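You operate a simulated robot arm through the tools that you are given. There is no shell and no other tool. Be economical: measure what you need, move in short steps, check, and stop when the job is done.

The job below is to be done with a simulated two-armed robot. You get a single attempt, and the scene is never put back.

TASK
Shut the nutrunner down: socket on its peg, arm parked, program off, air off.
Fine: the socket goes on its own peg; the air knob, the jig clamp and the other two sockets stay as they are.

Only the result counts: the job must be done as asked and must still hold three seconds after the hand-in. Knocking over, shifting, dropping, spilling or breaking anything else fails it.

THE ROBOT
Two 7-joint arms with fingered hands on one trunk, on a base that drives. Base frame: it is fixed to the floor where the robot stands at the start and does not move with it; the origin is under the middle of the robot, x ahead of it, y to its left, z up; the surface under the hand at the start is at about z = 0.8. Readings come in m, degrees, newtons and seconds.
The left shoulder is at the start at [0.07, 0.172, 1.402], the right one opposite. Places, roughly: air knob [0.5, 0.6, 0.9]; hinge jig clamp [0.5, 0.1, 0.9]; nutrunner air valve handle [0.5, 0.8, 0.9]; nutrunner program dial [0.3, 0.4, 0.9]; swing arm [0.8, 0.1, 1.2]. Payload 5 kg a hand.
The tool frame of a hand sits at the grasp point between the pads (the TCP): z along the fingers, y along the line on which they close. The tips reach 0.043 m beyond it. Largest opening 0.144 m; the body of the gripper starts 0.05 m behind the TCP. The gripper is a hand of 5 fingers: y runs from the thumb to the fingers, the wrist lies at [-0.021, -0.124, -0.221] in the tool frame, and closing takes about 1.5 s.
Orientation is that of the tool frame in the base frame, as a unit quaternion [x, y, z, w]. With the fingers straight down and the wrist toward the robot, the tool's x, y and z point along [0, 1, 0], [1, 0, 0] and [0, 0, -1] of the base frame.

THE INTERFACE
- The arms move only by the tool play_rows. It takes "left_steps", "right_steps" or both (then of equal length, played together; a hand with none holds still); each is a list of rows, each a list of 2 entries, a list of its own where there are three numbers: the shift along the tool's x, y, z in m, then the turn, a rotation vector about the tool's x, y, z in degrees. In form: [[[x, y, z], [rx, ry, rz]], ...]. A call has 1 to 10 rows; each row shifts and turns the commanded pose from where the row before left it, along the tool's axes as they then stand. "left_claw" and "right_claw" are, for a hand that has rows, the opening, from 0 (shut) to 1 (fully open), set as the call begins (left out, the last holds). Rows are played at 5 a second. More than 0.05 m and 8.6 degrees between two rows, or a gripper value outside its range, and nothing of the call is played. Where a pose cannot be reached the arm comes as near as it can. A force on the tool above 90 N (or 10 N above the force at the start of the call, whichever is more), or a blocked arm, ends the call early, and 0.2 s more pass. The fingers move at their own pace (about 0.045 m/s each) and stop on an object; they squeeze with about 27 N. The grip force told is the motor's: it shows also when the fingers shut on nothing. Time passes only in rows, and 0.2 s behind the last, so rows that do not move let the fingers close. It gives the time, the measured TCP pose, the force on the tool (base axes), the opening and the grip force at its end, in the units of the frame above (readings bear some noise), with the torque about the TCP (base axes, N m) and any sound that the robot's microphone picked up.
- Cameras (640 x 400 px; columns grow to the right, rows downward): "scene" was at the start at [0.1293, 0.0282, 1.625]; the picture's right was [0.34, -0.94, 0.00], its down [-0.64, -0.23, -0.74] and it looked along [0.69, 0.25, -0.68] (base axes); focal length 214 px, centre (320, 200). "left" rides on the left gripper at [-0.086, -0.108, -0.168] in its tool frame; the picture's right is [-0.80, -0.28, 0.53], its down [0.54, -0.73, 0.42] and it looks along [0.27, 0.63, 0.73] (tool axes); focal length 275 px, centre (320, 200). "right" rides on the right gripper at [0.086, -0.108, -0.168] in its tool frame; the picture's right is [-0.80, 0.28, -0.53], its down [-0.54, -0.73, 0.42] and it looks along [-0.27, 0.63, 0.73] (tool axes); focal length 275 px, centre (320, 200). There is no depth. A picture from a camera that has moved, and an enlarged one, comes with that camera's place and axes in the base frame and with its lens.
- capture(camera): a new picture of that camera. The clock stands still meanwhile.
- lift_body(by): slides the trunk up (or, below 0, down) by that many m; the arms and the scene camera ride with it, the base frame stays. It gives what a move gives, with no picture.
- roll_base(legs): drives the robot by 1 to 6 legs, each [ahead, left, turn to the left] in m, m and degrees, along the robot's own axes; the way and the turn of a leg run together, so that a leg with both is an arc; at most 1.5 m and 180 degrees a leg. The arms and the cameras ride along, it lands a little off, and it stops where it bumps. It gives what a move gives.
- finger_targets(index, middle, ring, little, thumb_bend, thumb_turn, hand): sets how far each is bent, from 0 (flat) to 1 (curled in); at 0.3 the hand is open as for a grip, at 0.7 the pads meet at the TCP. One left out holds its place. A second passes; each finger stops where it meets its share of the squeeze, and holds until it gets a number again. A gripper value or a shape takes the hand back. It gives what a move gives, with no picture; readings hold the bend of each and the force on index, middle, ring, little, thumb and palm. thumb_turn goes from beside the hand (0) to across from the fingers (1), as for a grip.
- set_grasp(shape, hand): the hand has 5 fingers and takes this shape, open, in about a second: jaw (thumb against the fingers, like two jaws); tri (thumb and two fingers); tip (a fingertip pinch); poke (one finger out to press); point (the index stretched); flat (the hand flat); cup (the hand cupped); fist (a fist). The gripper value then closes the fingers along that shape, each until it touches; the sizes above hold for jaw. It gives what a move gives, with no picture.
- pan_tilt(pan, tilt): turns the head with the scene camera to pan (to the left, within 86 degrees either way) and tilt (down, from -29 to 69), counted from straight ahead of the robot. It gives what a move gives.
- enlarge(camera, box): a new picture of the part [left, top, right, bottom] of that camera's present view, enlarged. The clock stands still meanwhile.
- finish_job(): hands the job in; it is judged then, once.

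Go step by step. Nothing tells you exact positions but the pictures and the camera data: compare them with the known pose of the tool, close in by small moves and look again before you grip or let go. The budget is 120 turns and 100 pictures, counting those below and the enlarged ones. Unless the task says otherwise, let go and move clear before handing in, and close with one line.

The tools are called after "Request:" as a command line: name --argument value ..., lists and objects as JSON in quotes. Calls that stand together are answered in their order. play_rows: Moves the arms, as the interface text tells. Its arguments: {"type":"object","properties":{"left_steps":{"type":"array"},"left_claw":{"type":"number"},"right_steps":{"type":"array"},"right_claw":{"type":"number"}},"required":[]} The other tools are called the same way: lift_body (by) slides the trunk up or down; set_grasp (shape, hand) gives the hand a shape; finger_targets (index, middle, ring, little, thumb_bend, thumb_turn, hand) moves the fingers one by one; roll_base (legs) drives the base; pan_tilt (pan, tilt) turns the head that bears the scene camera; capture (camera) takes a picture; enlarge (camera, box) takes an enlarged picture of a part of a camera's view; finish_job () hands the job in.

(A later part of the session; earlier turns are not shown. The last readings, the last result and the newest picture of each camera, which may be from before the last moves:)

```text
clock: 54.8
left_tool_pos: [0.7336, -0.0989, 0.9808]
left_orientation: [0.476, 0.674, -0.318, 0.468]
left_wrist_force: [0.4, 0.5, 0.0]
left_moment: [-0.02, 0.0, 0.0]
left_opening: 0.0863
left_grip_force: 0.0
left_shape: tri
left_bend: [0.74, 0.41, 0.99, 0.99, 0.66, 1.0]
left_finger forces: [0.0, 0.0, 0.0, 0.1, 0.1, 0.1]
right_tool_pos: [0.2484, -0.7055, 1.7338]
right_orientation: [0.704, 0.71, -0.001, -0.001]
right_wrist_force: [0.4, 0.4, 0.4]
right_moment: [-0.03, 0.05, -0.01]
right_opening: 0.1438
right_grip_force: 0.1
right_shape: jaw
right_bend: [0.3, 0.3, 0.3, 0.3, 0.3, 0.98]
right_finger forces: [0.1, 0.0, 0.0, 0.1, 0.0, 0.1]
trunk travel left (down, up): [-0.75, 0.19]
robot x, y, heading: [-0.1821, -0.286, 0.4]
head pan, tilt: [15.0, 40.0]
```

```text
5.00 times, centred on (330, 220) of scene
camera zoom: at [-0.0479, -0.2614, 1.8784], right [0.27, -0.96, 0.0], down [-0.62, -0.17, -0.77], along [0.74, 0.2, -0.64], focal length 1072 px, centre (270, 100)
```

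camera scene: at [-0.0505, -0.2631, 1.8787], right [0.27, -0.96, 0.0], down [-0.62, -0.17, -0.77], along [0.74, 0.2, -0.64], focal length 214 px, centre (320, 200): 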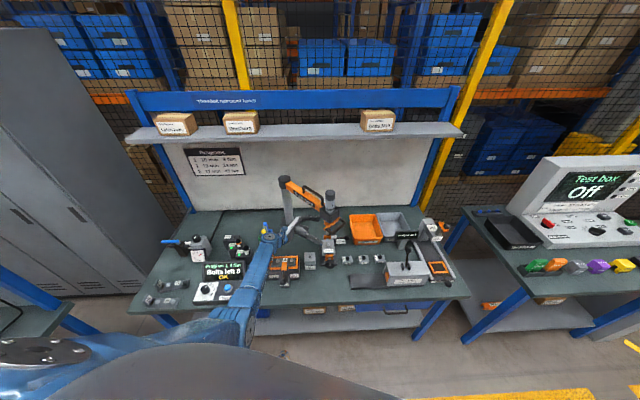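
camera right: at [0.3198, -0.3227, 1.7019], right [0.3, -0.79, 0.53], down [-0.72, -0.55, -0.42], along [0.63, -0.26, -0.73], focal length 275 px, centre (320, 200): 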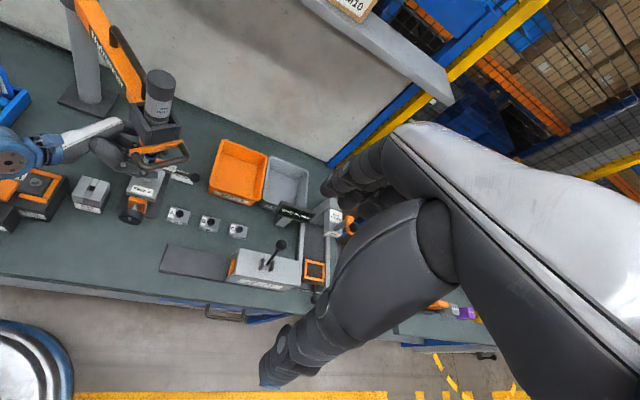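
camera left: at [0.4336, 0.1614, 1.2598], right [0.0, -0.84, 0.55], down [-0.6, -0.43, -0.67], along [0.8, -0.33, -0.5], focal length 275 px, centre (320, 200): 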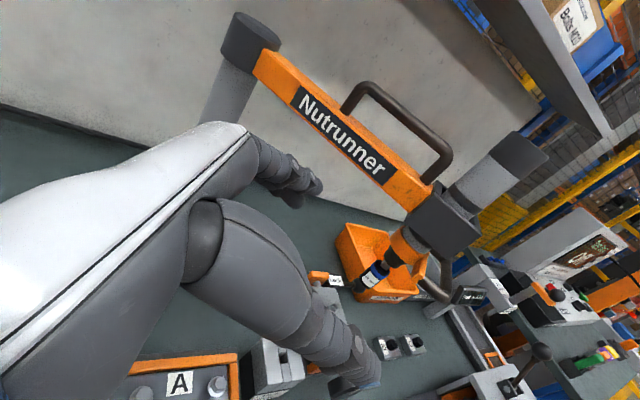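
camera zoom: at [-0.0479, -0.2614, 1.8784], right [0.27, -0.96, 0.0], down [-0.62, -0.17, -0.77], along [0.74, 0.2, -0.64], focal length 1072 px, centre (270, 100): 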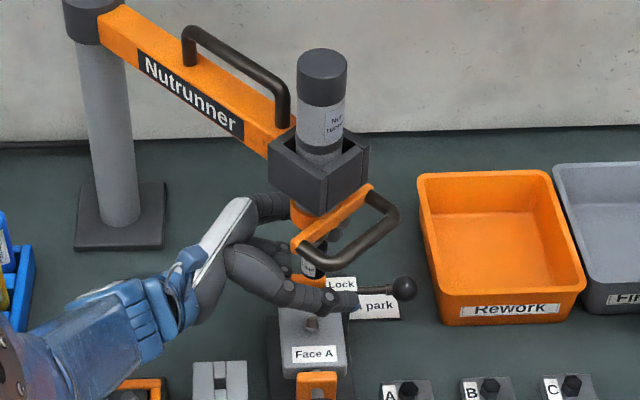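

The spindle is back up. The arm is at its reach limit upward, so I'll back out, lower the trunk 0.1 m, and come in again slightly higher.

Request:
play_rows --left_steps '[[[0, 0, 0], [0, 0, 0]], [[0, 0, 0], [0, 0, 0]], [[0, 0, -0.03], [0, 0, 0]], [[0, 0, -0.045], [0, 0, 0]], [[0, 0, -0.045], [0, 0, 0]], [[-0.009, -0.014, -0.038], [0, 0, 0]], [[-0.009, -0.014, -0.038], [0, 0, 0]], [[-0.009, -0.014, -0.038], [0, 0, 0]]]' --left_claw 1

Request:
lift_body --by -0.1

Request:
capture --camera "scene"

```text
clock: 56.5
left_tool_pos: [0.698, 0.1123, 1.0131]
left_orientation: [0.477, 0.672, -0.318, 0.469]
left_wrist_force: [-0.1, -0.5, -0.6]
left_moment: [-0.04, -0.01, 0.06]
left_opening: 0.1434
left_grip_force: 0.1
left_shape: tri
left_bend: [0.3, 0.3, 0.99, 0.99, 0.3, 0.98]
left_finger forces: [0.1, 0.0, 0.0, 0.0, 0.0, 0.1]
left hand out of reach, approached as far as the arm can: row 3, 4, 5, 6, 7, 8
right_tool_pos: [0.246, -0.7038, 1.7355]
right_orientation: [0.704, 0.71, 0.0, -0.001]
right_wrist_force: [-0.6, 0.6, 0.1]
right_moment: [-0.02, -0.07, -0.02]
right_opening: 0.1441
right_grip_force: 0.0
right_shape: jaw
right_bend: [0.3, 0.3, 0.3, 0.3, 0.3, 0.98]
right_finger forces: [0.0, 0.0, 0.0, 0.0, 0.0, 0.0]
trunk travel left (down, up): [-0.75, 0.19]
robot x, y, heading: [-0.1819, -0.286, 0.6]
head pan, tilt: [15.0, 40.0]
```

```text
clock: 57.9
left_tool_pos: [0.6981, 0.1109, 0.914]
left_orientation: [0.476, 0.673, -0.317, 0.469]
left_wrist_force: [0.3, -0.7, 0.4]
left_moment: [-0.02, 0.03, 0.0]
left_opening: 0.1437
left_grip_force: 0.0
left_shape: tri
left_bend: [0.3, 0.3, 0.99, 0.99, 0.3, 0.98]
left_finger forces: [0.0, 0.0, 0.0, 0.0, 0.1, 0.1]
right_tool_pos: [0.2469, -0.7064, 1.6353]
right_orientation: [0.705, 0.71, -0.001, -0.001]
right_wrist_force: [0.6, -0.2, -0.1]
right_moment: [0.0, 0.0, -0.01]
right_opening: 0.1441
right_grip_force: 0.0
right_shape: jaw
right_bend: [0.3, 0.3, 0.3, 0.3, 0.3, 0.98]
right_finger forces: [0.1, 0.0, 0.0, 0.0, 0.1, 0.0]
trunk travel left (down, up): [-0.65, 0.29]
robot x, y, heading: [-0.1855, -0.2849, 0.3]
head pan, tilt: [15.0, 40.0]
```

```text
44 pictures are left
camera scene: at [-0.0497, -0.2621, 1.7787], right [0.27, -0.96, 0.0], down [-0.62, -0.17, -0.77], along [0.74, 0.2, -0.64], focal length 214 px, centre (320, 200)
```

scene: 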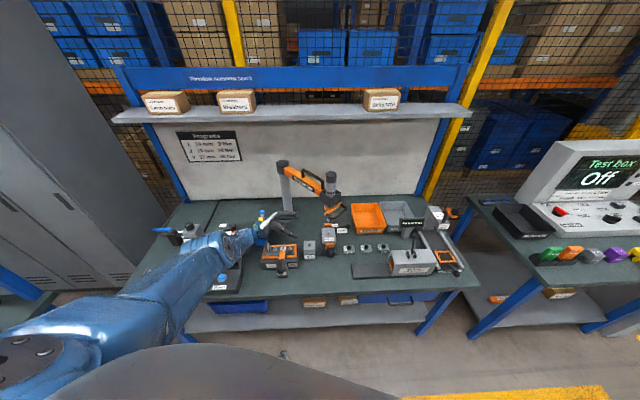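

The hand ended lower and further left than intended. I raise it at once and check for contacts around the blue tray.

Request:
play_rows --left_steps '[[[-0.035, 0, -0.0136], [0, 0, 0]], [[-0.035, 0, -0.0136], [0, 0, 0]], [[-0.035, 0, -0.0136], [0, 0, 0]], [[-0.035, 0, -0.0136], [0, 0, 0]], [[0, 0, 0], [0, 0, 0]]]'

Request:
enlarge --camera "scene" --box '[120, 140, 400, 300]'

```text
clock: 59.1
left_tool_pos: [0.7623, 0.1425, 1.0118]
left_orientation: [0.477, 0.673, -0.317, 0.468]
left_wrist_force: [-0.5, -0.4, -0.2]
left_moment: [0.01, -0.01, 0.0]
left_opening: 0.1438
left_grip_force: 0.2
left_shape: tri
left_bend: [0.3, 0.3, 0.99, 0.99, 0.3, 0.98]
left_finger forces: [0.0, 0.0, 0.0, 0.0, 0.0, 0.1]
left hand out of reach, approached as far as the arm can: row 1, 2, 3, 4
right_tool_pos: [0.2471, -0.7062, 1.635]
right_orientation: [0.705, 0.71, 0.0, -0.001]
right_wrist_force: [0.1, -0.4, -0.1]
right_moment: [-0.02, -0.02, -0.01]
right_opening: 0.1439
right_grip_force: 0.0
right_shape: jaw
right_bend: [0.3, 0.3, 0.3, 0.3, 0.3, 0.98]
right_finger forces: [0.1, 0.1, 0.0, 0.0, 0.0, 0.0]
trunk travel left (down, up): [-0.65, 0.29]
robot x, y, heading: [-0.1834, -0.2861, 0.2]
head pan, tilt: [15.0, 40.0]
```

```text
2.29 times, centred on (260, 220) of scene
camera zoom: at [-0.0494, -0.2624, 1.7786], right [0.27, -0.96, 0.0], down [-0.62, -0.17, -0.77], along [0.74, 0.2, -0.64], focal length 490 px, centre (457, 154)
```

zoom: 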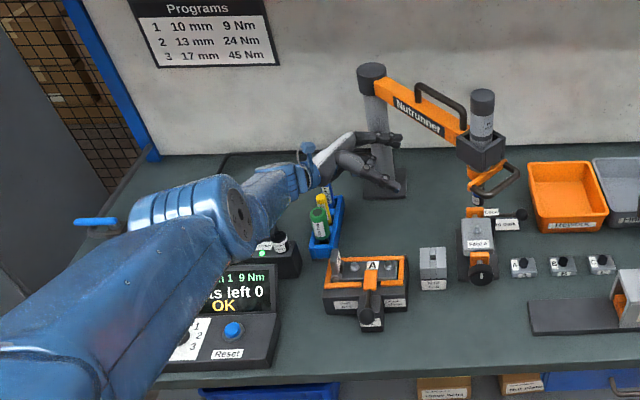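

The arm has flipped to another elbow posture and the wrist is at a limit. I'll relax by tipping the fingers downward (which lifts the wrist) while drawing the hand back.

Request:
play_rows --left_steps '[[[0, -0.03, 0], [0, 8.4, 0]], [[0, -0.03, 0], [0, 8.4, 0]], [[0, -0.03, 0], [0, 8.4, 0]], [[0, -0.03, 0], [0, 8.4, 0]], [[0, -0.03, -0.02], [0, 8.4, 0]], [[0, -0.03, -0.03], [0, 8.4, 0]], [[0, 0, -0.04], [0, 8.4, 0]], [[0, 0, -0.04], [0, 8.4, 0]]]'

Request:
enlarge --camera "scene" --box '[120, 100, 400, 300]'

```text
clock: 60.9
left_tool_pos: [0.8102, 0.2296, 0.9879]
left_orientation: [0.569, 0.822, 0.002, 0.019]
left_wrist_force: [-26.8, 18.8, 2.9]
left_moment: [-0.56, -0.99, 1.21]
left_opening: 0.1433
left_grip_force: 0.1
left_shape: tri
left_bend: [0.36, 0.3, 0.99, 0.99, 0.3, 0.98]
left_finger forces: [29.5, 0.0, 0.1, 0.0, 0.0, 0.1]
left hand out of reach, approached as far as the arm can: row 1, 2, 3, 4, 5, 6, 7, 8
right_tool_pos: [0.2439, -0.6999, 1.6373]
right_orientation: [0.703, 0.711, 0.0, 0.001]
right_wrist_force: [1.0, 0.1, -0.2]
right_moment: [-0.05, -0.03, 0.01]
right_opening: 0.144
right_grip_force: 0.0
right_shape: jaw
right_bend: [0.3, 0.3, 0.3, 0.3, 0.3, 0.98]
right_finger forces: [0.1, 0.1, 0.0, 0.0, 0.1, 0.1]
trunk travel left (down, up): [-0.65, 0.29]
robot x, y, heading: [-0.1789, -0.2817, 0.5]
head pan, tilt: [15.0, 40.0]
```

```text
2.00 times, centred on (260, 200) of scene
camera zoom: at [-0.0535, -0.2582, 1.7789], right [0.27, -0.96, 0.0], down [-0.62, -0.18, -0.77], along [0.74, 0.21, -0.64], focal length 429 px, centre (440, 200)
```

zoom: 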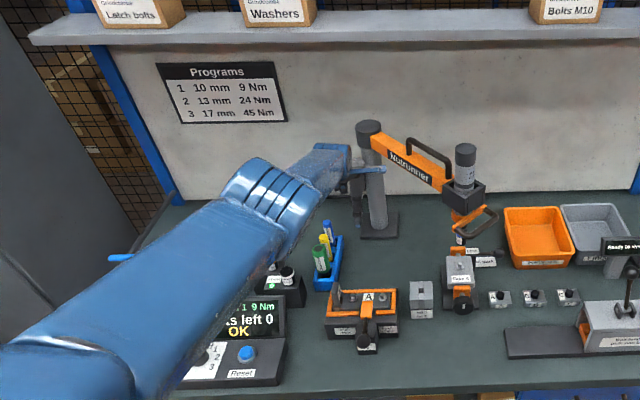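

The straight arm is in a singular pose with the index against the post. I try a small sideways move (left, away from the post) to see if it responds.

Request:
play_rows --left_steps '[[[0.02, 0, 0], [0, 0, 0]], [[0.02, 0, 0], [0, 0, 0]]]'

```text
clock: 61.5
left_tool_pos: [0.8062, 0.2489, 0.9818]
left_orientation: [0.574, 0.819, -0.002, 0.018]
left_wrist_force: [0.4, -1.6, -0.7]
left_moment: [0.03, 0.02, 0.02]
left_opening: 0.1439
left_grip_force: 0.0
left_shape: tri
left_bend: [0.3, 0.3, 0.99, 0.99, 0.3, 0.98]
left_finger forces: [0.1, 0.0, 0.0, 0.1, 0.0, 0.0]
right_tool_pos: [0.247, -0.7075, 1.6338]
right_orientation: [0.705, 0.709, -0.001, -0.002]
right_wrist_force: [-0.5, -0.9, -0.3]
right_moment: [-0.02, 0.0, 0.01]
right_opening: 0.1441
right_grip_force: 0.1
right_shape: jaw
right_bend: [0.3, 0.3, 0.3, 0.3, 0.3, 0.98]
right_finger forces: [0.1, 0.0, 0.0, 0.0, 0.0, 0.0]
trunk travel left (down, up): [-0.65, 0.29]
robot x, y, heading: [-0.183, -0.288, 0.2]
head pan, tilt: [15.0, 40.0]
```

Free again. Now raise the hand straight up.

Request:
play_rows --left_steps '[[[0.01, 0, -0.03], [0, 0, 0]], [[0.01, 0, -0.03], [0, 0, 0]], [[0, 0, -0.03], [0, 0, 0]], [[0, 0, -0.03], [0, 0, 0]]]'

Request:
enlarge --camera "scene" --box '[120, 100, 400, 300]'

```text
clock: 62.5
left_tool_pos: [0.8277, 0.2913, 1.0908]
left_orientation: [0.572, 0.82, -0.002, 0.017]
left_wrist_force: [-1.1, -0.3, -1.6]
left_moment: [-0.02, -0.03, 0.02]
left_opening: 0.144
left_grip_force: 0.0
left_shape: tri
left_bend: [0.3, 0.3, 0.99, 0.99, 0.3, 0.98]
left_finger forces: [0.1, 0.0, 0.0, 0.0, 0.0, 0.0]
left hand out of reach, approached as far as the arm can: row 1, 2, 3, 4
right_tool_pos: [0.2466, -0.7053, 1.6347]
right_orientation: [0.704, 0.71, 0.0, -0.001]
right_wrist_force: [-0.1, -0.3, -0.6]
right_moment: [0.05, 0.03, -0.02]
right_opening: 0.1441
right_grip_force: 0.0
right_shape: jaw
right_bend: [0.3, 0.3, 0.3, 0.3, 0.3, 0.98]
right_finger forces: [0.0, 0.0, 0.0, 0.0, 0.0, 0.1]
trunk travel left (down, up): [-0.65, 0.29]
robot x, y, heading: [-0.1829, -0.2858, 0.2]
head pan, tilt: [15.0, 40.0]
```

```text
2.00 times, centred on (260, 200) of scene
camera zoom: at [-0.0503, -0.263, 1.7786], right [0.27, -0.96, 0.0], down [-0.62, -0.17, -0.77], along [0.74, 0.2, -0.64], focal length 429 px, centre (440, 200)
```

zoom: 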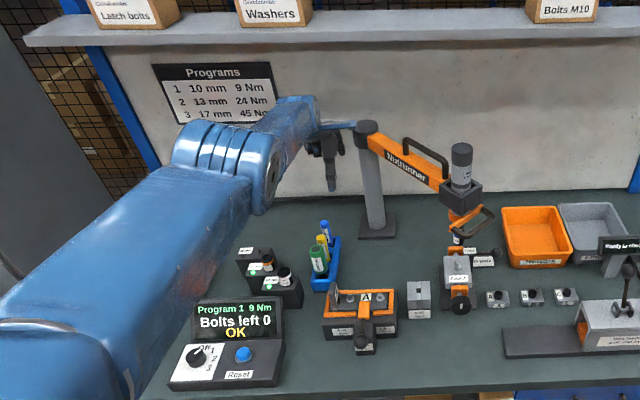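

The arm is stretched straight (singular). I'll command a sustained pull back toward the shoulder, higher up, and see whether the elbow starts to bend.

Request:
play_rows --left_steps '[[[0, -0.03, -0.02], [0, 0, 0]], [[0, -0.03, -0.02], [0, 0, 0]], [[0, -0.03, -0.02], [0, 0, 0]], [[0, -0.03, -0.02], [0, 0, 0]], [[0, -0.03, 0], [0, 0, 0]], [[0, -0.03, 0], [0, 0, 0]], [[0, 0, 0], [0, 0, 0]], [[0, 0, 0], [0, 0, 0]], [[0, 0, 0], [0, 0, 0]], [[0, 0, 0], [0, 0, 0]]]'

Request:
capture --camera "scene"

```text
clock: 64.7
left_tool_pos: [0.8336, 0.2977, 1.1157]
left_orientation: [0.572, 0.82, -0.002, 0.017]
left_wrist_force: [0.4, 0.0, 0.0]
left_moment: [0.0, -0.01, -0.01]
left_opening: 0.1437
left_grip_force: 0.1
left_shape: tri
left_bend: [0.3, 0.3, 0.99, 0.99, 0.3, 0.98]
left_finger forces: [0.0, 0.0, 0.1, 0.0, 0.0, 0.1]
left hand out of reach, approached as far as the arm can: row 1, 2, 3, 4, 5, 6
right_tool_pos: [0.2467, -0.7058, 1.6346]
right_orientation: [0.704, 0.71, 0.001, -0.001]
right_wrist_force: [0.0, -0.5, -0.1]
right_moment: [0.0, 0.03, 0.03]
right_opening: 0.144
right_grip_force: 0.1
right_shape: jaw
right_bend: [0.3, 0.3, 0.3, 0.3, 0.3, 0.98]
right_finger forces: [0.0, 0.0, 0.1, 0.0, 0.0, 0.0]
trunk travel left (down, up): [-0.65, 0.29]
robot x, y, heading: [-0.1827, -0.2845, 0.6]
head pan, tilt: [15.0, 40.0]
```

```text
40 pictures are left
camera scene: at [-0.0493, -0.2625, 1.7786], right [0.27, -0.96, 0.0], down [-0.62, -0.17, -0.77], along [0.74, 0.2, -0.64], focal length 214 px, centre (320, 200)
```

scene: 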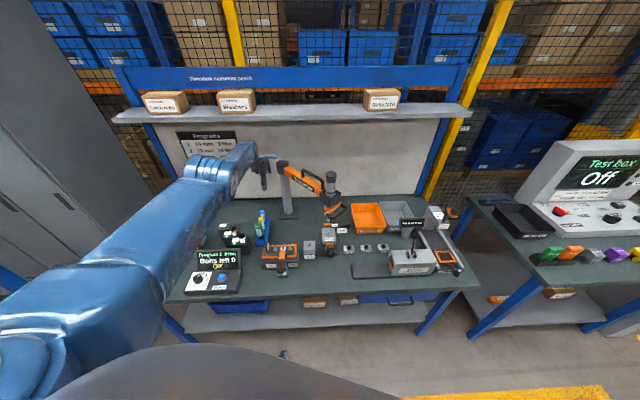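

I suspect the elbow sits at its straight limit; sideways moves in its bending direction should free it. First I back the base off 0.3 m to get free room around the hand (it's well above the cans and pegs).

Request:
roll_base --legs '[[-0.3, 0, 0]]'

Request:
play_rows --left_steps '[[[-0.04, 0, 0], [0, 0, 0]], [[-0.04, 0, 0], [0, 0, 0]], [[-0.04, 0, 0], [0, 0, 0]], [[-0.04, 0, 0], [0, 0, 0]]]'

```text
clock: 66.8
left_tool_pos: [0.5291, 0.2944, 1.1136]
left_orientation: [0.573, 0.819, -0.002, 0.016]
left_wrist_force: [0.0, -0.9, -0.7]
left_moment: [-0.01, 0.0, -0.02]
left_opening: 0.1437
left_grip_force: 0.1
left_shape: tri
left_bend: [0.3, 0.3, 0.99, 0.99, 0.3, 0.98]
left_finger forces: [0.0, 0.0, 0.0, 0.0, 0.0, 0.0]
right_tool_pos: [-0.0596, -0.7085, 1.6322]
right_orientation: [0.704, 0.71, -0.001, -0.002]
right_wrist_force: [0.0, 0.5, -0.4]
right_moment: [0.0, 0.04, 0.01]
right_opening: 0.1442
right_grip_force: 0.1
right_shape: jaw
right_bend: [0.3, 0.3, 0.3, 0.3, 0.3, 0.98]
right_finger forces: [0.0, 0.0, 0.0, 0.1, 0.0, 0.0]
trunk travel left (down, up): [-0.65, 0.29]
robot x, y, heading: [-0.4896, -0.2866, 0.5]
head pan, tilt: [15.0, 40.0]
```

```text
clock: 67.8
left_tool_pos: [0.5682, 0.14, 1.1245]
left_orientation: [0.573, 0.819, 0.0, 0.018]
left_wrist_force: [-0.8, 0.0, 0.9]
left_moment: [-0.08, 0.04, 0.02]
left_opening: 0.1441
left_grip_force: 0.0
left_shape: tri
left_bend: [0.3, 0.3, 0.99, 0.99, 0.3, 0.98]
left_finger forces: [0.0, 0.1, 0.0, 0.0, 0.0, 0.0]
left hand out of reach, approached as far as the arm can: row 4
right_tool_pos: [-0.0628, -0.7096, 1.6335]
right_orientation: [0.705, 0.709, 0.0, 0.0]
right_wrist_force: [-0.5, -0.2, -0.2]
right_moment: [0.04, 0.02, 0.02]
right_opening: 0.1441
right_grip_force: 0.0
right_shape: jaw
right_bend: [0.3, 0.3, 0.3, 0.3, 0.3, 0.98]
right_finger forces: [0.1, 0.1, 0.0, 0.0, 0.1, 0.0]
trunk travel left (down, up): [-0.65, 0.29]
robot x, y, heading: [-0.486, -0.2881, 0.2]
head pan, tilt: [15.0, 40.0]
```

Request:
play_rows --left_steps '[[[0, -0.03, 0], [0, 0, 0]], [[0, -0.03, 0], [0, 0, 0]], [[0, -0.03, 0], [0, 0, 0]], [[0, -0.03, 0], [0, 0, 0]]]'

Request:
play_rows --left_steps '[[[0, 0, -0.04], [0, 0, 0]], [[0, 0, -0.04], [0, 0, 0]], [[0, 0, -0.04], [0, 0, 0]], [[0, -0.03, 0], [0, 0, 0]], [[0, -0.03, 0], [0, 0, 0]]]'

Request:
capture --camera "scene"

```text
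clock: 68.8
left_tool_pos: [0.4598, 0.0986, 1.1234]
left_orientation: [0.573, 0.82, -0.001, 0.018]
left_wrist_force: [-0.2, -0.2, 0.8]
left_moment: [0.02, 0.01, -0.02]
left_opening: 0.1439
left_grip_force: 0.1
left_shape: tri
left_bend: [0.3, 0.3, 0.99, 0.99, 0.3, 0.98]
left_finger forces: [0.0, 0.0, 0.0, 0.0, 0.0, 0.1]
right_tool_pos: [-0.0629, -0.7077, 1.6336]
right_orientation: [0.705, 0.709, -0.001, -0.001]
right_wrist_force: [1.0, 0.7, 0.4]
right_moment: [-0.05, -0.04, -0.02]
right_opening: 0.1439
right_grip_force: 0.2
right_shape: jaw
right_bend: [0.3, 0.3, 0.3, 0.3, 0.3, 0.98]
right_finger forces: [0.0, 0.0, 0.0, 0.0, 0.0, 0.0]
trunk travel left (down, up): [-0.65, 0.29]
robot x, y, heading: [-0.4924, -0.2845, 0.7]
head pan, tilt: [15.0, 40.0]
```

```text
clock: 70.0
left_tool_pos: [0.4, 0.0792, 1.2407]
left_orientation: [0.573, 0.819, -0.001, 0.017]
left_wrist_force: [-1.2, 0.9, 0.0]
left_moment: [0.02, -0.05, 0.01]
left_opening: 0.1441
left_grip_force: 0.2
left_shape: tri
left_bend: [0.3, 0.3, 0.99, 0.99, 0.3, 0.98]
left_finger forces: [0.0, 0.1, 0.0, 0.0, 0.0, 0.0]
right_tool_pos: [-0.0638, -0.7089, 1.6345]
right_orientation: [0.705, 0.71, 0.0, 0.0]
right_wrist_force: [-0.4, -0.4, 0.2]
right_moment: [0.02, -0.01, -0.02]
right_opening: 0.144
right_grip_force: 0.1
right_shape: jaw
right_bend: [0.3, 0.3, 0.3, 0.3, 0.3, 0.98]
right_finger forces: [0.0, 0.0, 0.0, 0.1, 0.1, 0.0]
trunk travel left (down, up): [-0.65, 0.29]
robot x, y, heading: [-0.4885, -0.2845, 0.3]
head pan, tilt: [15.0, 40.0]
```

```text
39 pictures are left
camera scene: at [-0.3596, -0.2653, 1.7788], right [0.26, -0.96, 0.0], down [-0.62, -0.17, -0.77], along [0.74, 0.2, -0.64], focal length 214 px, centre (320, 200)
```

scene: 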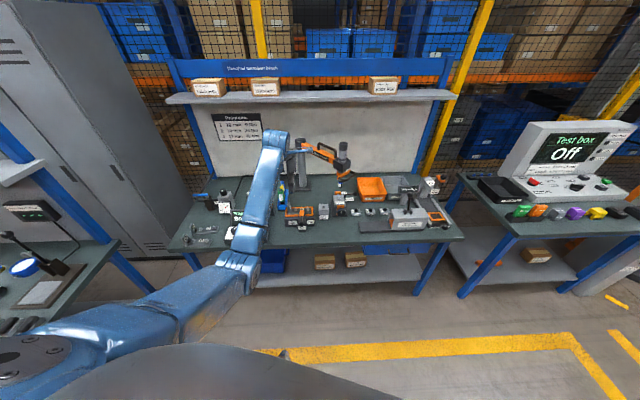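

Free again, nothing disturbed. I re-orient the hand here in open space (pointing right, ~20° down), then drive forward to stand closer than before.

Request:
play_rows --left_steps '[[[0, -0.02, 0], [0, -7.8, 0]], [[0, -0.02, 0], [0, -7.8, 0]], [[0, -0.02, 0], [0, -7.8, 0]], [[0, -0.02, 0], [0, -7.8, 0]], [[0, -0.02, 0], [0, -7.8, 0]], [[0, -0.02, 0], [0, -7.8, 0]], [[0, -0.02, 0], [0, -7.8, 0]], [[0, -0.02, -0.03], [0, -7.8, 0]], [[0, -0.02, -0.035], [0, -7, 0]]]'

Request:
roll_base --legs '[[0.37, 0, 0]]'

Request:
capture --camera "scene"

```text
clock: 72.0
left_tool_pos: [0.2094, 0.0743, 1.268]
left_orientation: [0.471, 0.663, -0.328, 0.482]
left_wrist_force: [-1.2, 1.4, 1.7]
left_moment: [-0.02, -0.01, 0.01]
left_opening: 0.1441
left_grip_force: 0.0
left_shape: tri
left_bend: [0.3, 0.3, 0.99, 0.99, 0.3, 0.98]
left_finger forces: [0.1, 0.0, 0.0, 0.0, 0.1, 0.0]
right_tool_pos: [-0.0655, -0.7056, 1.6343]
right_orientation: [0.705, 0.709, 0.0, 0.0]
right_wrist_force: [0.1, -0.4, -0.1]
right_moment: [-0.07, -0.09, -0.07]
right_opening: 0.1443
right_grip_force: 0.1
right_shape: jaw
right_bend: [0.3, 0.3, 0.3, 0.3, 0.3, 0.98]
right_finger forces: [0.0, 0.1, 0.0, 0.1, 0.0, 0.0]
trunk travel left (down, up): [-0.65, 0.29]
robot x, y, heading: [-0.4894, -0.2883, 0.3]
head pan, tilt: [15.0, 40.0]
```

```text
clock: 74.3
left_tool_pos: [0.5726, 0.076, 1.2689]
left_orientation: [0.47, 0.664, -0.326, 0.481]
left_wrist_force: [-1.3, 0.3, 0.6]
left_moment: [0.02, -0.04, 0.05]
left_opening: 0.1437
left_grip_force: 0.1
left_shape: tri
left_bend: [0.3, 0.3, 0.99, 0.99, 0.3, 0.98]
left_finger forces: [0.1, 0.0, 0.1, 0.1, 0.0, 0.0]
right_tool_pos: [0.2993, -0.7059, 1.6335]
right_orientation: [0.705, 0.71, 0.001, -0.001]
right_wrist_force: [-0.8, -0.4, -0.1]
right_moment: [0.0, -0.07, 0.01]
right_opening: 0.1441
right_grip_force: 0.1
right_shape: jaw
right_bend: [0.3, 0.3, 0.3, 0.3, 0.3, 0.98]
right_finger forces: [0.1, 0.1, 0.0, 0.0, 0.0, 0.1]
trunk travel left (down, up): [-0.65, 0.29]
robot x, y, heading: [-0.1269, -0.2868, 0.2]
head pan, tilt: [15.0, 40.0]
```

```text
38 pictures are left
camera scene: at [0.0031, -0.2628, 1.7789], right [0.26, -0.96, 0.0], down [-0.62, -0.17, -0.77], along [0.74, 0.2, -0.64], focal length 214 px, centre (320, 200)
```

scene: 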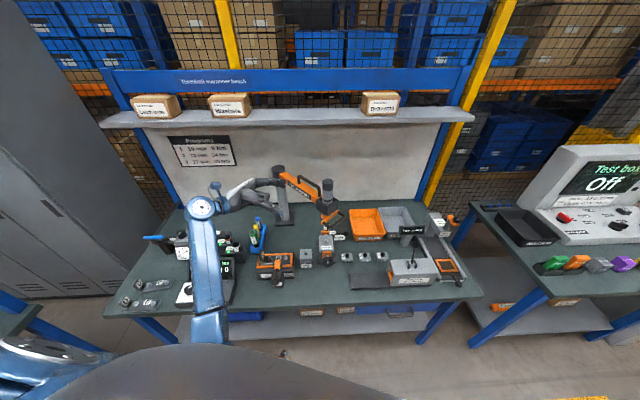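

Request:
lift_body --by 0.1

Request:
play_rows --left_steps '[[[0.038, 0.009, 0], [0, 0, 0]], [[0.038, 0.009, 0], [0, 0, 0]], [[0.038, 0.009, 0], [0, 0, 0]], [[0.038, 0.009, 0], [0, 0, 0]], [[0.038, 0.009, 0], [0, 0, 0]], [[0.038, 0.009, 0], [0, 0, 0]], [[0.039, 0.01, 0], [0, 0, 0]], [[0, 0, 0.045], [0, 0, 0]], [[0, 0, 0.045], [0, 0, 0]], [[0, 0, 0.045], [0, 0, 0]]]'

Request:
play_rows --left_steps '[[[0, 0, 0.04], [0, 0, 0]], [[0, 0, 0.04], [0, 0, 0]], [[0, 0, 0.017], [0, 0, 0]], [[0, 0, 0], [0, 0, 0]]]'

Request:
enlarge --camera "left" --box '[220, 120, 460, 300]'

```text
clock: 75.6
left_tool_pos: [0.5734, 0.0759, 1.3666]
left_orientation: [0.47, 0.664, -0.327, 0.481]
left_wrist_force: [0.2, 0.6, 1.1]
left_moment: [-0.01, 0.0, -0.02]
left_opening: 0.1439
left_grip_force: 0.1
left_shape: tri
left_bend: [0.3, 0.3, 0.99, 0.99, 0.3, 0.98]
left_finger forces: [0.0, 0.1, 0.0, 0.1, 0.1, 0.0]
right_tool_pos: [0.3013, -0.7068, 1.7334]
right_orientation: [0.704, 0.71, 0.0, -0.002]
right_wrist_force: [-0.8, 0.2, 0.5]
right_moment: [0.0, 0.0, 0.04]
right_opening: 0.1436
right_grip_force: 0.2
right_shape: jaw
right_bend: [0.3, 0.3, 0.3, 0.3, 0.3, 0.98]
right_finger forces: [0.0, 0.0, 0.0, 0.0, 0.0, 0.1]
trunk travel left (down, up): [-0.75, 0.19]
robot x, y, heading: [-0.1289, -0.2831, 0.3]
head pan, tilt: [15.0, 40.0]
```

```text
clock: 77.8
left_tool_pos: [0.6547, 0.0627, 1.0718]
left_orientation: [0.469, 0.665, -0.327, 0.48]
left_wrist_force: [0.2, 0.6, 0.3]
left_moment: [0.02, 0.02, -0.04]
left_opening: 0.1438
left_grip_force: 0.0
left_shape: tri
left_bend: [0.3, 0.3, 0.99, 0.99, 0.3, 0.98]
left_finger forces: [0.0, 0.0, 0.1, 0.0, 0.0, 0.1]
right_tool_pos: [0.3042, -0.7072, 1.7349]
right_orientation: [0.704, 0.71, -0.001, -0.002]
right_wrist_force: [-0.1, 0.5, 0.3]
right_moment: [0.01, 0.03, 0.04]
right_opening: 0.144
right_grip_force: 0.2
right_shape: jaw
right_bend: [0.3, 0.3, 0.3, 0.3, 0.3, 0.98]
right_finger forces: [0.1, 0.1, 0.0, 0.1, 0.0, 0.0]
trunk travel left (down, up): [-0.75, 0.19]
robot x, y, heading: [-0.1255, -0.2863, 0.2]
head pan, tilt: [15.0, 40.0]
```

```text
clock: 78.8
left_tool_pos: [0.6856, -0.0233, 1.041]
left_orientation: [0.472, 0.663, -0.327, 0.481]
left_wrist_force: [0.3, 0.6, 0.1]
left_moment: [0.01, -0.04, -0.01]
left_opening: 0.1441
left_grip_force: 0.0
left_shape: tri
left_bend: [0.3, 0.3, 0.99, 0.99, 0.3, 0.98]
left_finger forces: [0.0, 0.0, 0.1, 0.1, 0.1, 0.0]
right_tool_pos: [0.3012, -0.7046, 1.7347]
right_orientation: [0.705, 0.709, -0.001, -0.001]
right_wrist_force: [0.0, 0.2, -0.1]
right_moment: [-0.04, 0.0, 0.04]
right_opening: 0.144
right_grip_force: 0.0
right_shape: jaw
right_bend: [0.3, 0.3, 0.3, 0.3, 0.3, 0.98]
right_finger forces: [0.1, 0.0, 0.0, 0.1, 0.0, 0.1]
trunk travel left (down, up): [-0.75, 0.19]
robot x, y, heading: [-0.1261, -0.286, -0.0]
head pan, tilt: [15.0, 40.0]
```

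```text
2.22 times, centred on (340, 210) of left
camera zoom: at [0.538, 0.062, 1.1746], right [-0.01, -0.82, 0.58], down [-0.59, -0.46, -0.66], along [0.81, -0.35, -0.48], focal length 612 px, centre (276, 178)
```

zoom: 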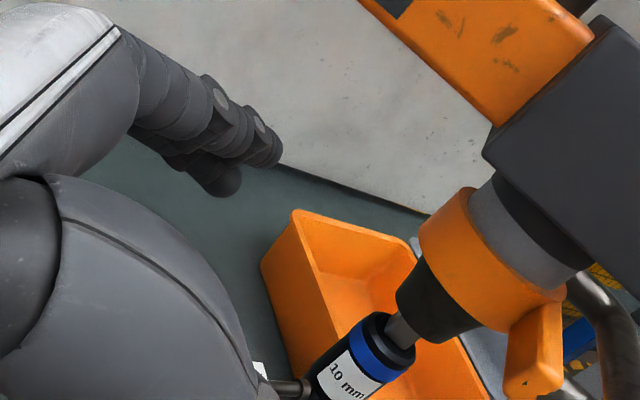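

Socket measured at (0.712,-0.105,1.009). Advancing to it, this time level with its middle, then a partial close to check.

Request:
play_rows --left_steps '[[[0, -0.001, 0.0225], [0, 0, 0]], [[0, -0.001, 0.0225], [0, 0, 0]], [[0, -0.001, 0.0225], [0, 0, 0]], [[0, 0, 0.0225], [0, 0, 0]], [[0, 0, 0], [0, 0, 0]]]'

Request:
play_rows --left_steps '[[[0, 0, 0], [0, 0, 0]], [[0, 0, 0], [0, 0, 0]], [[0, 0, 0], [0, 0, 0]], [[0, 0, 0], [0, 0, 0]], [[0, 0, 0], [0, 0, 0]], [[0, 0, 0], [0, 0, 0]], [[0, 0, 0], [0, 0, 0]], [[0, 0, 0], [0, 0, 0]], [[0, 0, 0], [0, 0, 0]]]' --left_claw 0

Request:
enlarge --camera "left" --box '[240, 120, 420, 280]'

```text
clock: 80.0
left_tool_pos: [0.7143, -0.1078, 1.01]
left_orientation: [0.47, 0.663, -0.328, 0.481]
left_wrist_force: [0.0, 0.9, -0.5]
left_moment: [0.0, 0.0, 0.02]
left_opening: 0.1439
left_grip_force: 0.1
left_shape: tri
left_bend: [0.3, 0.3, 0.99, 0.99, 0.3, 0.98]
left_finger forces: [0.0, 0.0, 0.0, 0.0, 0.0, 0.1]
right_tool_pos: [0.3007, -0.7061, 1.7335]
right_orientation: [0.704, 0.71, 0.001, -0.001]
right_wrist_force: [-0.3, -0.9, 0.2]
right_moment: [0.04, -0.01, 0.02]
right_opening: 0.1439
right_grip_force: 0.1
right_shape: jaw
right_bend: [0.3, 0.3, 0.3, 0.3, 0.3, 0.98]
right_finger forces: [0.1, 0.1, 0.0, 0.0, 0.0, 0.0]
trunk travel left (down, up): [-0.75, 0.19]
robot x, y, heading: [-0.1265, -0.2856, 0.2]
head pan, tilt: [15.0, 40.0]
```

```text
clock: 82.0
left_tool_pos: [0.7133, -0.1088, 1.0101]
left_orientation: [0.472, 0.663, -0.327, 0.48]
left_wrist_force: [-1.5, -2.9, -0.3]
left_moment: [-0.01, 0.03, 0.04]
left_opening: 0.0027
left_grip_force: 20.3
left_shape: tri
left_bend: [0.7, 0.7, 1.0, 1.0, 0.75, 1.0]
left_finger forces: [2.9, 0.0, 0.0, 0.0, 7.0, 0.0]
right_tool_pos: [0.3009, -0.7068, 1.7337]
right_orientation: [0.705, 0.71, -0.001, -0.001]
right_wrist_force: [0.3, 0.2, 0.1]
right_moment: [0.03, -0.04, -0.02]
right_opening: 0.1437
right_grip_force: 0.0
right_shape: jaw
right_bend: [0.3, 0.3, 0.3, 0.3, 0.3, 0.98]
right_finger forces: [0.1, 0.0, 0.0, 0.0, 0.0, 0.0]
trunk travel left (down, up): [-0.75, 0.19]
robot x, y, heading: [-0.1269, -0.2872, 0.1]
head pan, tilt: [15.0, 40.0]
```

```text
2.50 times, centred on (330, 200) of left
camera zoom: at [0.5661, -0.0232, 1.144], right [-0.02, -0.82, 0.58], down [-0.59, -0.46, -0.66], along [0.8, -0.35, -0.48], focal length 688 px, centre (295, 200)
```

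zoom: 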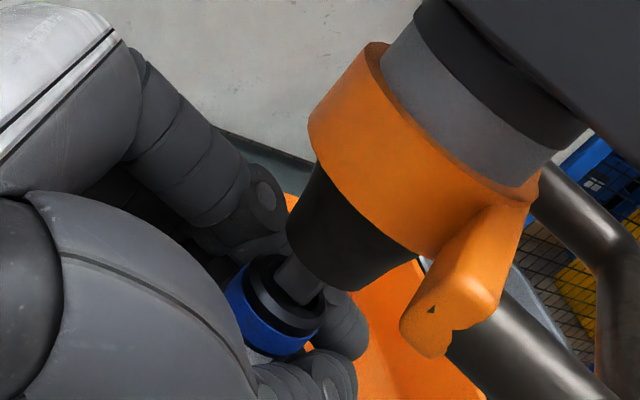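

The fingers close past the socket, which sits inside the curl. I'll curl index, middle and thumb further for a firm wrap.

Request:
finger_targets --hand "left" --index 0.95 --middle 0.95 --thumb_bend 0.9

Request:
enlarge --camera "left" --box '[240, 120, 420, 280]'

```text
clock: 83.0
left_tool_pos: [0.7134, -0.1102, 1.0107]
left_orientation: [0.471, 0.664, -0.327, 0.48]
left_wrist_force: [-12.5, -21.1, -8.8]
left_moment: [-0.08, -0.12, 0.19]
left_opening: 0.0005
left_grip_force: 17.4
left_shape: fingers
left_bend: [0.73, 0.75, 1.0, 1.0, 0.8, 1.0]
left_finger forces: [0.0, 15.3, 0.1, 0.0, 18.8, 0.0]
right_tool_pos: [0.3025, -0.7096, 1.7334]
right_orientation: [0.704, 0.71, 0.0, -0.002]
right_wrist_force: [0.5, -0.4, 0.4]
right_moment: [-0.02, 0.0, 0.01]
right_opening: 0.1441
right_grip_force: 0.0
right_shape: jaw
right_bend: [0.3, 0.3, 0.3, 0.3, 0.3, 0.98]
right_finger forces: [0.1, 0.0, 0.0, 0.1, 0.0, 0.1]
trunk travel left (down, up): [-0.75, 0.19]
robot x, y, heading: [-0.1263, -0.2844, 0.4]
head pan, tilt: [15.0, 40.0]
```

```text
2.50 times, centred on (330, 200) of left
camera zoom: at [0.5657, -0.0256, 1.1438], right [-0.02, -0.82, 0.57], down [-0.6, -0.45, -0.66], along [0.8, -0.35, -0.48], focal length 688 px, centre (295, 200)
```

zoom: 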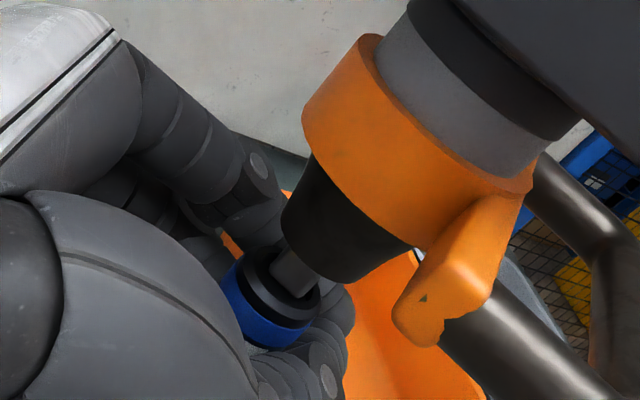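

The socket is now firmly wrapped. Next I bring the right hand over the motor's top to hold the spindle up.

Request:
play_rows --right_steps '[[[0.034, 0.02, 0.01], [0, 0, 0]], [[0.034, 0.02, 0.01], [0, 0, 0]], [[0.034, 0.02, 0.01], [0, 0, 0]], [[0.034, 0.02, 0.01], [0, 0, 0]], [[0.034, 0.02, 0.01], [0, 0, 0]], [[0.034, 0.02, 0.01], [0, 0, 0]], [[0.034, 0.02, 0.01], [0, 0, 0]], [[0.034, 0.02, 0.01], [0, 0, 0]], [[0.034, 0.02, 0.01], [0, 0, 0]], [[0.034, 0.02, 0.01], [0, 0, 0]]]' --right_claw 0.8

Request:
play_rows --right_steps '[[[0.0284, 0.0222, 0.026], [0, 0, 0]], [[0.0284, 0.0222, 0.026], [0, 0, 0]], [[0.0284, 0.0222, 0.026], [0, 0, 0]], [[0.0284, 0.0222, 0.026], [0, 0, 0]], [[0.0284, 0.0222, 0.026], [0, 0, 0]], [[0.0284, 0.0222, 0.026], [0, 0, 0]], [[0.0284, 0.0222, 0.026], [0, 0, 0]], [[0.0284, 0.0222, 0.02], [0, 0, 0]], [[0.0284, 0.0222, 0.01], [0, 0, 0]]]'

Request:
capture --camera "scene"

Request:
capture --camera "right"

```text
clock: 85.2
left_tool_pos: [0.7135, -0.1093, 1.0107]
left_orientation: [0.471, 0.664, -0.329, 0.48]
left_wrist_force: [-15.5, -28.0, -1.4]
left_moment: [-0.2, -0.09, 0.2]
left_opening: 0.0007
left_grip_force: 20.0
left_shape: fingers
left_bend: [0.73, 0.74, 1.0, 1.0, 0.8, 1.0]
left_finger forces: [0.0, 17.5, 0.0, 0.0, 22.9, 0.0]
right_tool_pos: [0.4968, -0.3657, 1.6338]
right_orientation: [0.705, 0.709, 0.0, -0.001]
right_wrist_force: [0.2, 0.6, 0.2]
right_moment: [-0.02, 0.03, 0.01]
right_opening: 0.1156
right_grip_force: 0.0
right_shape: jaw
right_bend: [0.26, 0.34, 0.32, 0.33, 0.51, 0.99]
right_finger forces: [0.0, 0.0, 0.0, 0.0, 0.0, 0.0]
trunk travel left (down, up): [-0.75, 0.19]
robot x, y, heading: [-0.1234, -0.2867, 0.2]
head pan, tilt: [15.0, 40.0]
```

```text
clock: 87.2
left_tool_pos: [0.7138, -0.1094, 1.01]
left_orientation: [0.471, 0.663, -0.327, 0.481]
left_wrist_force: [-13.6, -26.9, -0.5]
left_moment: [-0.24, -0.02, 0.22]
left_opening: 0.0008
left_grip_force: 19.9
left_shape: fingers
left_bend: [0.73, 0.74, 1.0, 1.0, 0.81, 1.0]
left_finger forces: [0.0, 16.8, 0.1, 0.0, 22.9, 0.0]
right_tool_pos: [0.6943, -0.1094, 1.4238]
right_orientation: [0.705, 0.709, -0.001, 0.0]
right_wrist_force: [-0.3, 0.1, 0.6]
right_moment: [-0.04, 0.0, -0.01]
right_opening: 0.1153
right_grip_force: 0.0
right_shape: jaw
right_bend: [0.26, 0.34, 0.32, 0.33, 0.51, 0.99]
right_finger forces: [0.0, 0.0, 0.0, 0.0, 0.0, 0.0]
trunk travel left (down, up): [-0.75, 0.19]
robot x, y, heading: [-0.1236, -0.2873, 0.1]
head pan, tilt: [15.0, 40.0]
```

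```text
34 pictures are left
camera scene: at [0.0051, -0.2637, 1.8788], right [0.26, -0.96, 0.0], down [-0.62, -0.17, -0.77], along [0.74, 0.2, -0.64], focal length 214 px, centre (320, 200)
```

scene: 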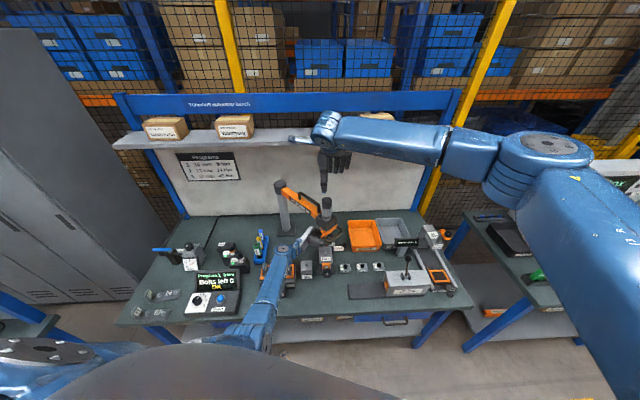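

```text
33 pictures are left
camera right: at [0.5857, -0.0245, 1.591], right [0.29, -0.8, 0.53], down [-0.72, -0.55, -0.42], along [0.63, -0.26, -0.73], focal length 275 px, centre (320, 200)
```

right: 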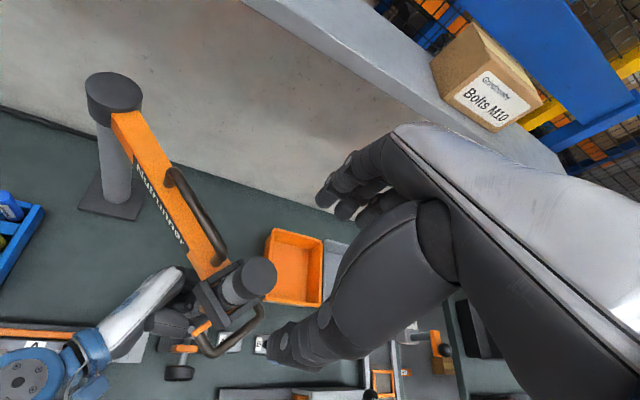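

Motor cap centre is at about (0.71,-0.103), top at z≈1.27. I yaw the right hand 30° clockwise so its fingers clear the beam's handle, centre it, and check.

Request:
play_rows --right_steps '[[[0.001, 0.004, 0], [0, 0, 7.5]], [[0.001, 0.004, 0], [0, 0, 7.5]], [[0.001, 0.004, 0], [0, 0, 7.5]], [[0.0, 0.004, 0.03], [0, 0, 7.5]], [[0, 0, 0.03], [0, 0, 0]], [[0, 0, 0], [0, 0, 0]]]'

Request:
capture --camera "right"

Request:
enlarge --camera "scene" --box '[260, 140, 380, 260]'

```text
clock: 88.6
left_tool_pos: [0.7135, -0.11, 1.0121]
left_orientation: [0.471, 0.664, -0.325, 0.481]
left_wrist_force: [-13.0, -23.1, -0.8]
left_moment: [-0.21, -0.02, 0.19]
left_opening: 0.0006
left_grip_force: 17.8
left_shape: fingers
left_bend: [0.73, 0.74, 1.0, 1.0, 0.81, 1.0]
left_finger forces: [0.1, 15.7, 0.1, 0.0, 19.9, 0.0]
right_tool_pos: [0.7109, -0.1126, 1.3623]
right_orientation: [0.865, 0.502, 0.0, 0.0]
right_wrist_force: [0.0, 0.2, 0.1]
right_moment: [-0.01, 0.04, -0.02]
right_opening: 0.1152
right_grip_force: 0.1
right_shape: jaw
right_bend: [0.26, 0.34, 0.32, 0.33, 0.51, 0.99]
right_finger forces: [0.0, 0.0, 0.1, 0.0, 0.1, 0.0]
trunk travel left (down, up): [-0.75, 0.19]
robot x, y, heading: [-0.1257, -0.2896, 0.3]
head pan, tilt: [15.0, 40.0]
```

```text
32 pictures are left
camera right: at [0.6591, 0.0155, 1.5302], right [-0.15, -0.83, 0.53], down [-0.9, -0.11, -0.42], along [0.41, -0.54, -0.73], focal length 275 px, centre (320, 200)
```

right: 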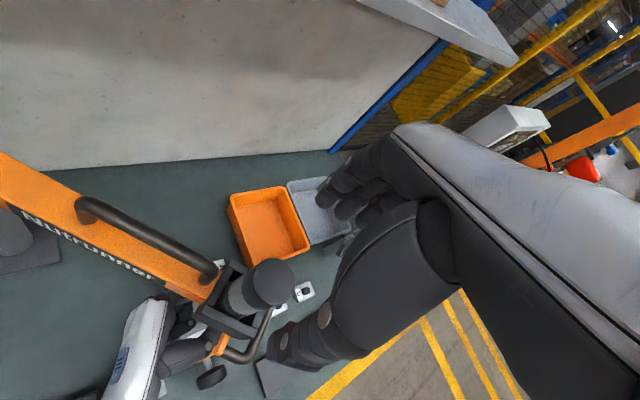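

```text
3.33 times, centred on (320, 200) of scene
camera zoom: at [0.0045, -0.2671, 1.8788], right [0.26, -0.96, 0.0], down [-0.62, -0.17, -0.77], along [0.74, 0.2, -0.64], focal length 715 px, centre (320, 200)
```

zoom: 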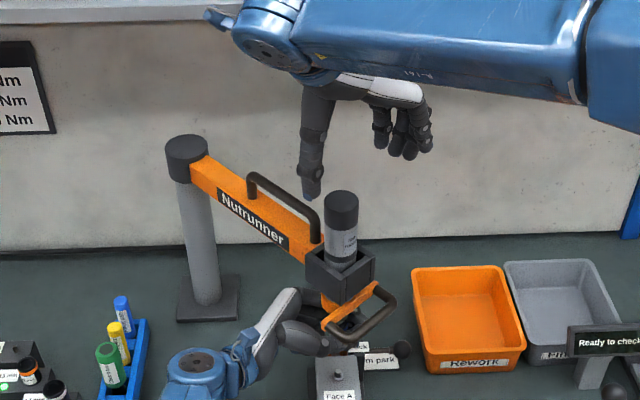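

Well placed. A small centring shift, then down over the motor cap and close.

Request:
play_rows --right_steps '[[[0.007, -0.008, 0], [0, 0, 0]], [[0, 0, 0.027], [0, 0, 0]], [[0, 0, 0.027], [0, 0, 0]], [[0, 0, 0.027], [0, 0, 0]], [[0, 0, 0.027], [0, 0, 0]], [[0, 0, 0], [0, 0, 0]]]'

Request:
enlarge --camera "scene" --box '[260, 140, 380, 260]'

```text
clock: 90.0
left_tool_pos: [0.7136, -0.1107, 1.0114]
left_orientation: [0.471, 0.664, -0.326, 0.48]
left_wrist_force: [-11.7, -23.4, -1.3]
left_moment: [-0.24, -0.05, 0.23]
left_opening: 0.0005
left_grip_force: 17.7
left_shape: fingers
left_bend: [0.73, 0.74, 1.0, 1.0, 0.81, 1.0]
left_finger forces: [0.1, 15.5, 0.0, 0.0, 19.9, 0.0]
right_tool_pos: [0.7051, -0.0992, 1.2536]
right_orientation: [0.864, 0.503, 0.001, -0.002]
right_wrist_force: [-0.1, -0.6, 0.7]
right_moment: [-0.02, 0.0, 0.0]
right_opening: 0.1154
right_grip_force: 0.0
right_shape: jaw
right_bend: [0.26, 0.34, 0.32, 0.33, 0.51, 0.99]
right_finger forces: [0.0, 0.0, 0.0, 0.0, 0.0, 0.0]
trunk travel left (down, up): [-0.75, 0.19]
robot x, y, heading: [-0.1277, -0.2857, 0.3]
head pan, tilt: [15.0, 40.0]
```

```text
3.33 times, centred on (320, 200) of scene
camera zoom: at [0.0046, -0.2667, 1.8788], right [0.26, -0.96, 0.0], down [-0.62, -0.17, -0.77], along [0.74, 0.2, -0.64], focal length 715 px, centre (320, 200)
```

zoom: 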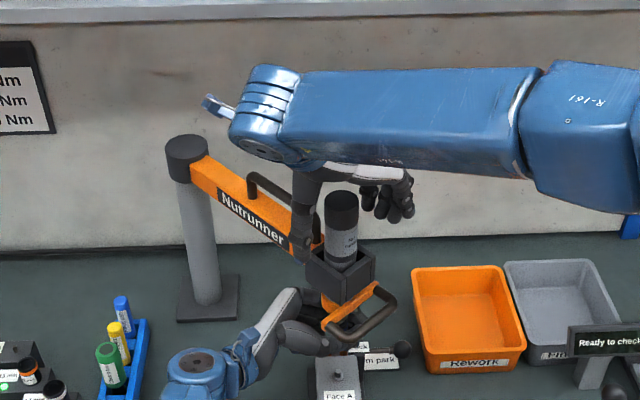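

The motor is between thumb and fingers; closing the right hand.

Request:
play_rows --right_steps '[[[0, 0, 0], [0, 0, 0]], [[0, 0, 0], [0, 0, 0]], [[0, 0, 0], [0, 0, 0]], [[0, 0, 0], [0, 0, 0]], [[0, 0, 0], [0, 0, 0]], [[0, 0, 0], [0, 0, 0]], [[0, 0, 0], [0, 0, 0]], [[0, 0, 0], [0, 0, 0]]]' --right_claw 0

Request:
enlarge --camera "scene" --box '[280, 170, 360, 250]'

```text
clock: 91.8
left_tool_pos: [0.7124, -0.1098, 1.011]
left_orientation: [0.472, 0.664, -0.326, 0.481]
left_wrist_force: [-9.5, -24.9, -1.0]
left_moment: [-0.19, -0.07, 0.23]
left_opening: 0.0007
left_grip_force: 18.2
left_shape: fingers
left_bend: [0.73, 0.74, 1.0, 1.0, 0.81, 1.0]
left_finger forces: [0.0, 16.5, 0.1, 0.0, 19.7, 0.0]
right_tool_pos: [0.7067, -0.0993, 1.2538]
right_orientation: [0.865, 0.503, 0.0, -0.002]
right_wrist_force: [-3.4, 0.5, -1.4]
right_moment: [0.0, 0.02, -0.02]
right_opening: 0.0368
right_grip_force: 27.0
right_shape: jaw
right_bend: [0.74, 0.56, 0.59, 0.55, 0.74, 1.0]
right_finger forces: [12.2, 7.0, 0.1, 0.0, 23.2, 0.0]
trunk travel left (down, up): [-0.75, 0.19]
robot x, y, heading: [-0.1241, -0.2852, 0.3]
head pan, tilt: [15.0, 40.0]
```

```text
5.00 times, centred on (320, 210) of scene
camera zoom: at [0.0046, -0.2662, 1.8787], right [0.26, -0.96, 0.0], down [-0.62, -0.17, -0.77], along [0.74, 0.2, -0.64], focal length 1072 px, centre (320, 150)
```

zoom: 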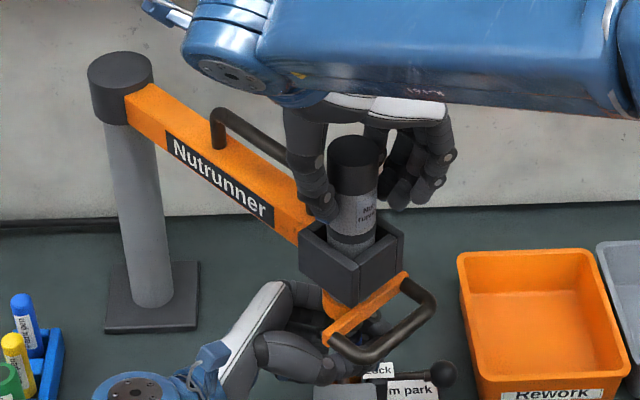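

Both hands hold. Now the left pulls down while the right stays fixed.

Request:
play_rows --left_steps '[[[0.0057, 0, 0.0019], [0, 0, 0]], [[0.0057, 0, 0.0019], [0, 0, 0]], [[0.0057, 0, 0.0019], [0, 0, 0]], [[0.0057, 0, 0.0019], [0, 0, 0]]]'

Request:
enlarge --camera "left" --box '[240, 120, 420, 280]'

```text
clock: 92.8
left_tool_pos: [0.7135, -0.1076, 0.9877]
left_orientation: [0.471, 0.664, -0.326, 0.481]
left_wrist_force: [-16.9, -18.9, 14.7]
left_moment: [0.03, 0.13, 0.19]
left_opening: 0.001
left_grip_force: 11.6
left_shape: fingers
left_bend: [0.73, 0.76, 1.0, 1.0, 0.81, 0.99]
left_finger forces: [0.0, 0.0, 0.1, 0.1, 22.1, 0.1]
right_tool_pos: [0.7054, -0.1003, 1.2549]
right_orientation: [0.865, 0.502, -0.001, -0.001]
right_wrist_force: [2.6, -1.2, -11.5]
right_moment: [-0.04, 0.01, 0.06]
right_opening: 0.035
right_grip_force: 26.5
right_shape: jaw
right_bend: [0.73, 0.56, 0.59, 0.55, 0.74, 1.0]
right_finger forces: [14.3, 10.0, 0.0, 0.0, 21.2, 0.0]
trunk travel left (down, up): [-0.75, 0.19]
robot x, y, heading: [-0.125, -0.2849, 0.3]
head pan, tilt: [15.0, 40.0]
```

```text
2.50 times, centred on (330, 200) of left
camera zoom: at [0.5645, -0.0224, 1.1214], right [-0.01, -0.82, 0.57], down [-0.59, -0.45, -0.67], along [0.81, -0.35, -0.48], focal length 688 px, centre (295, 200)
```

zoom: 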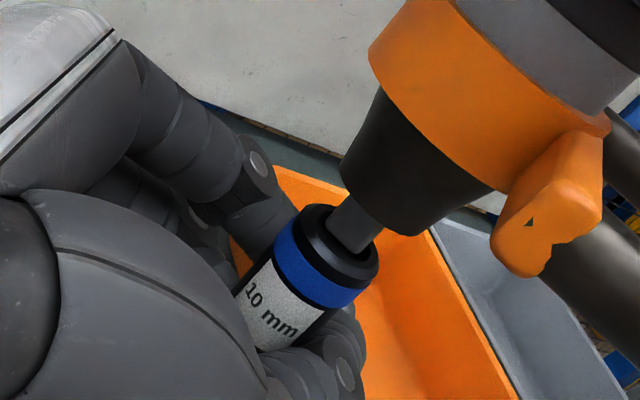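

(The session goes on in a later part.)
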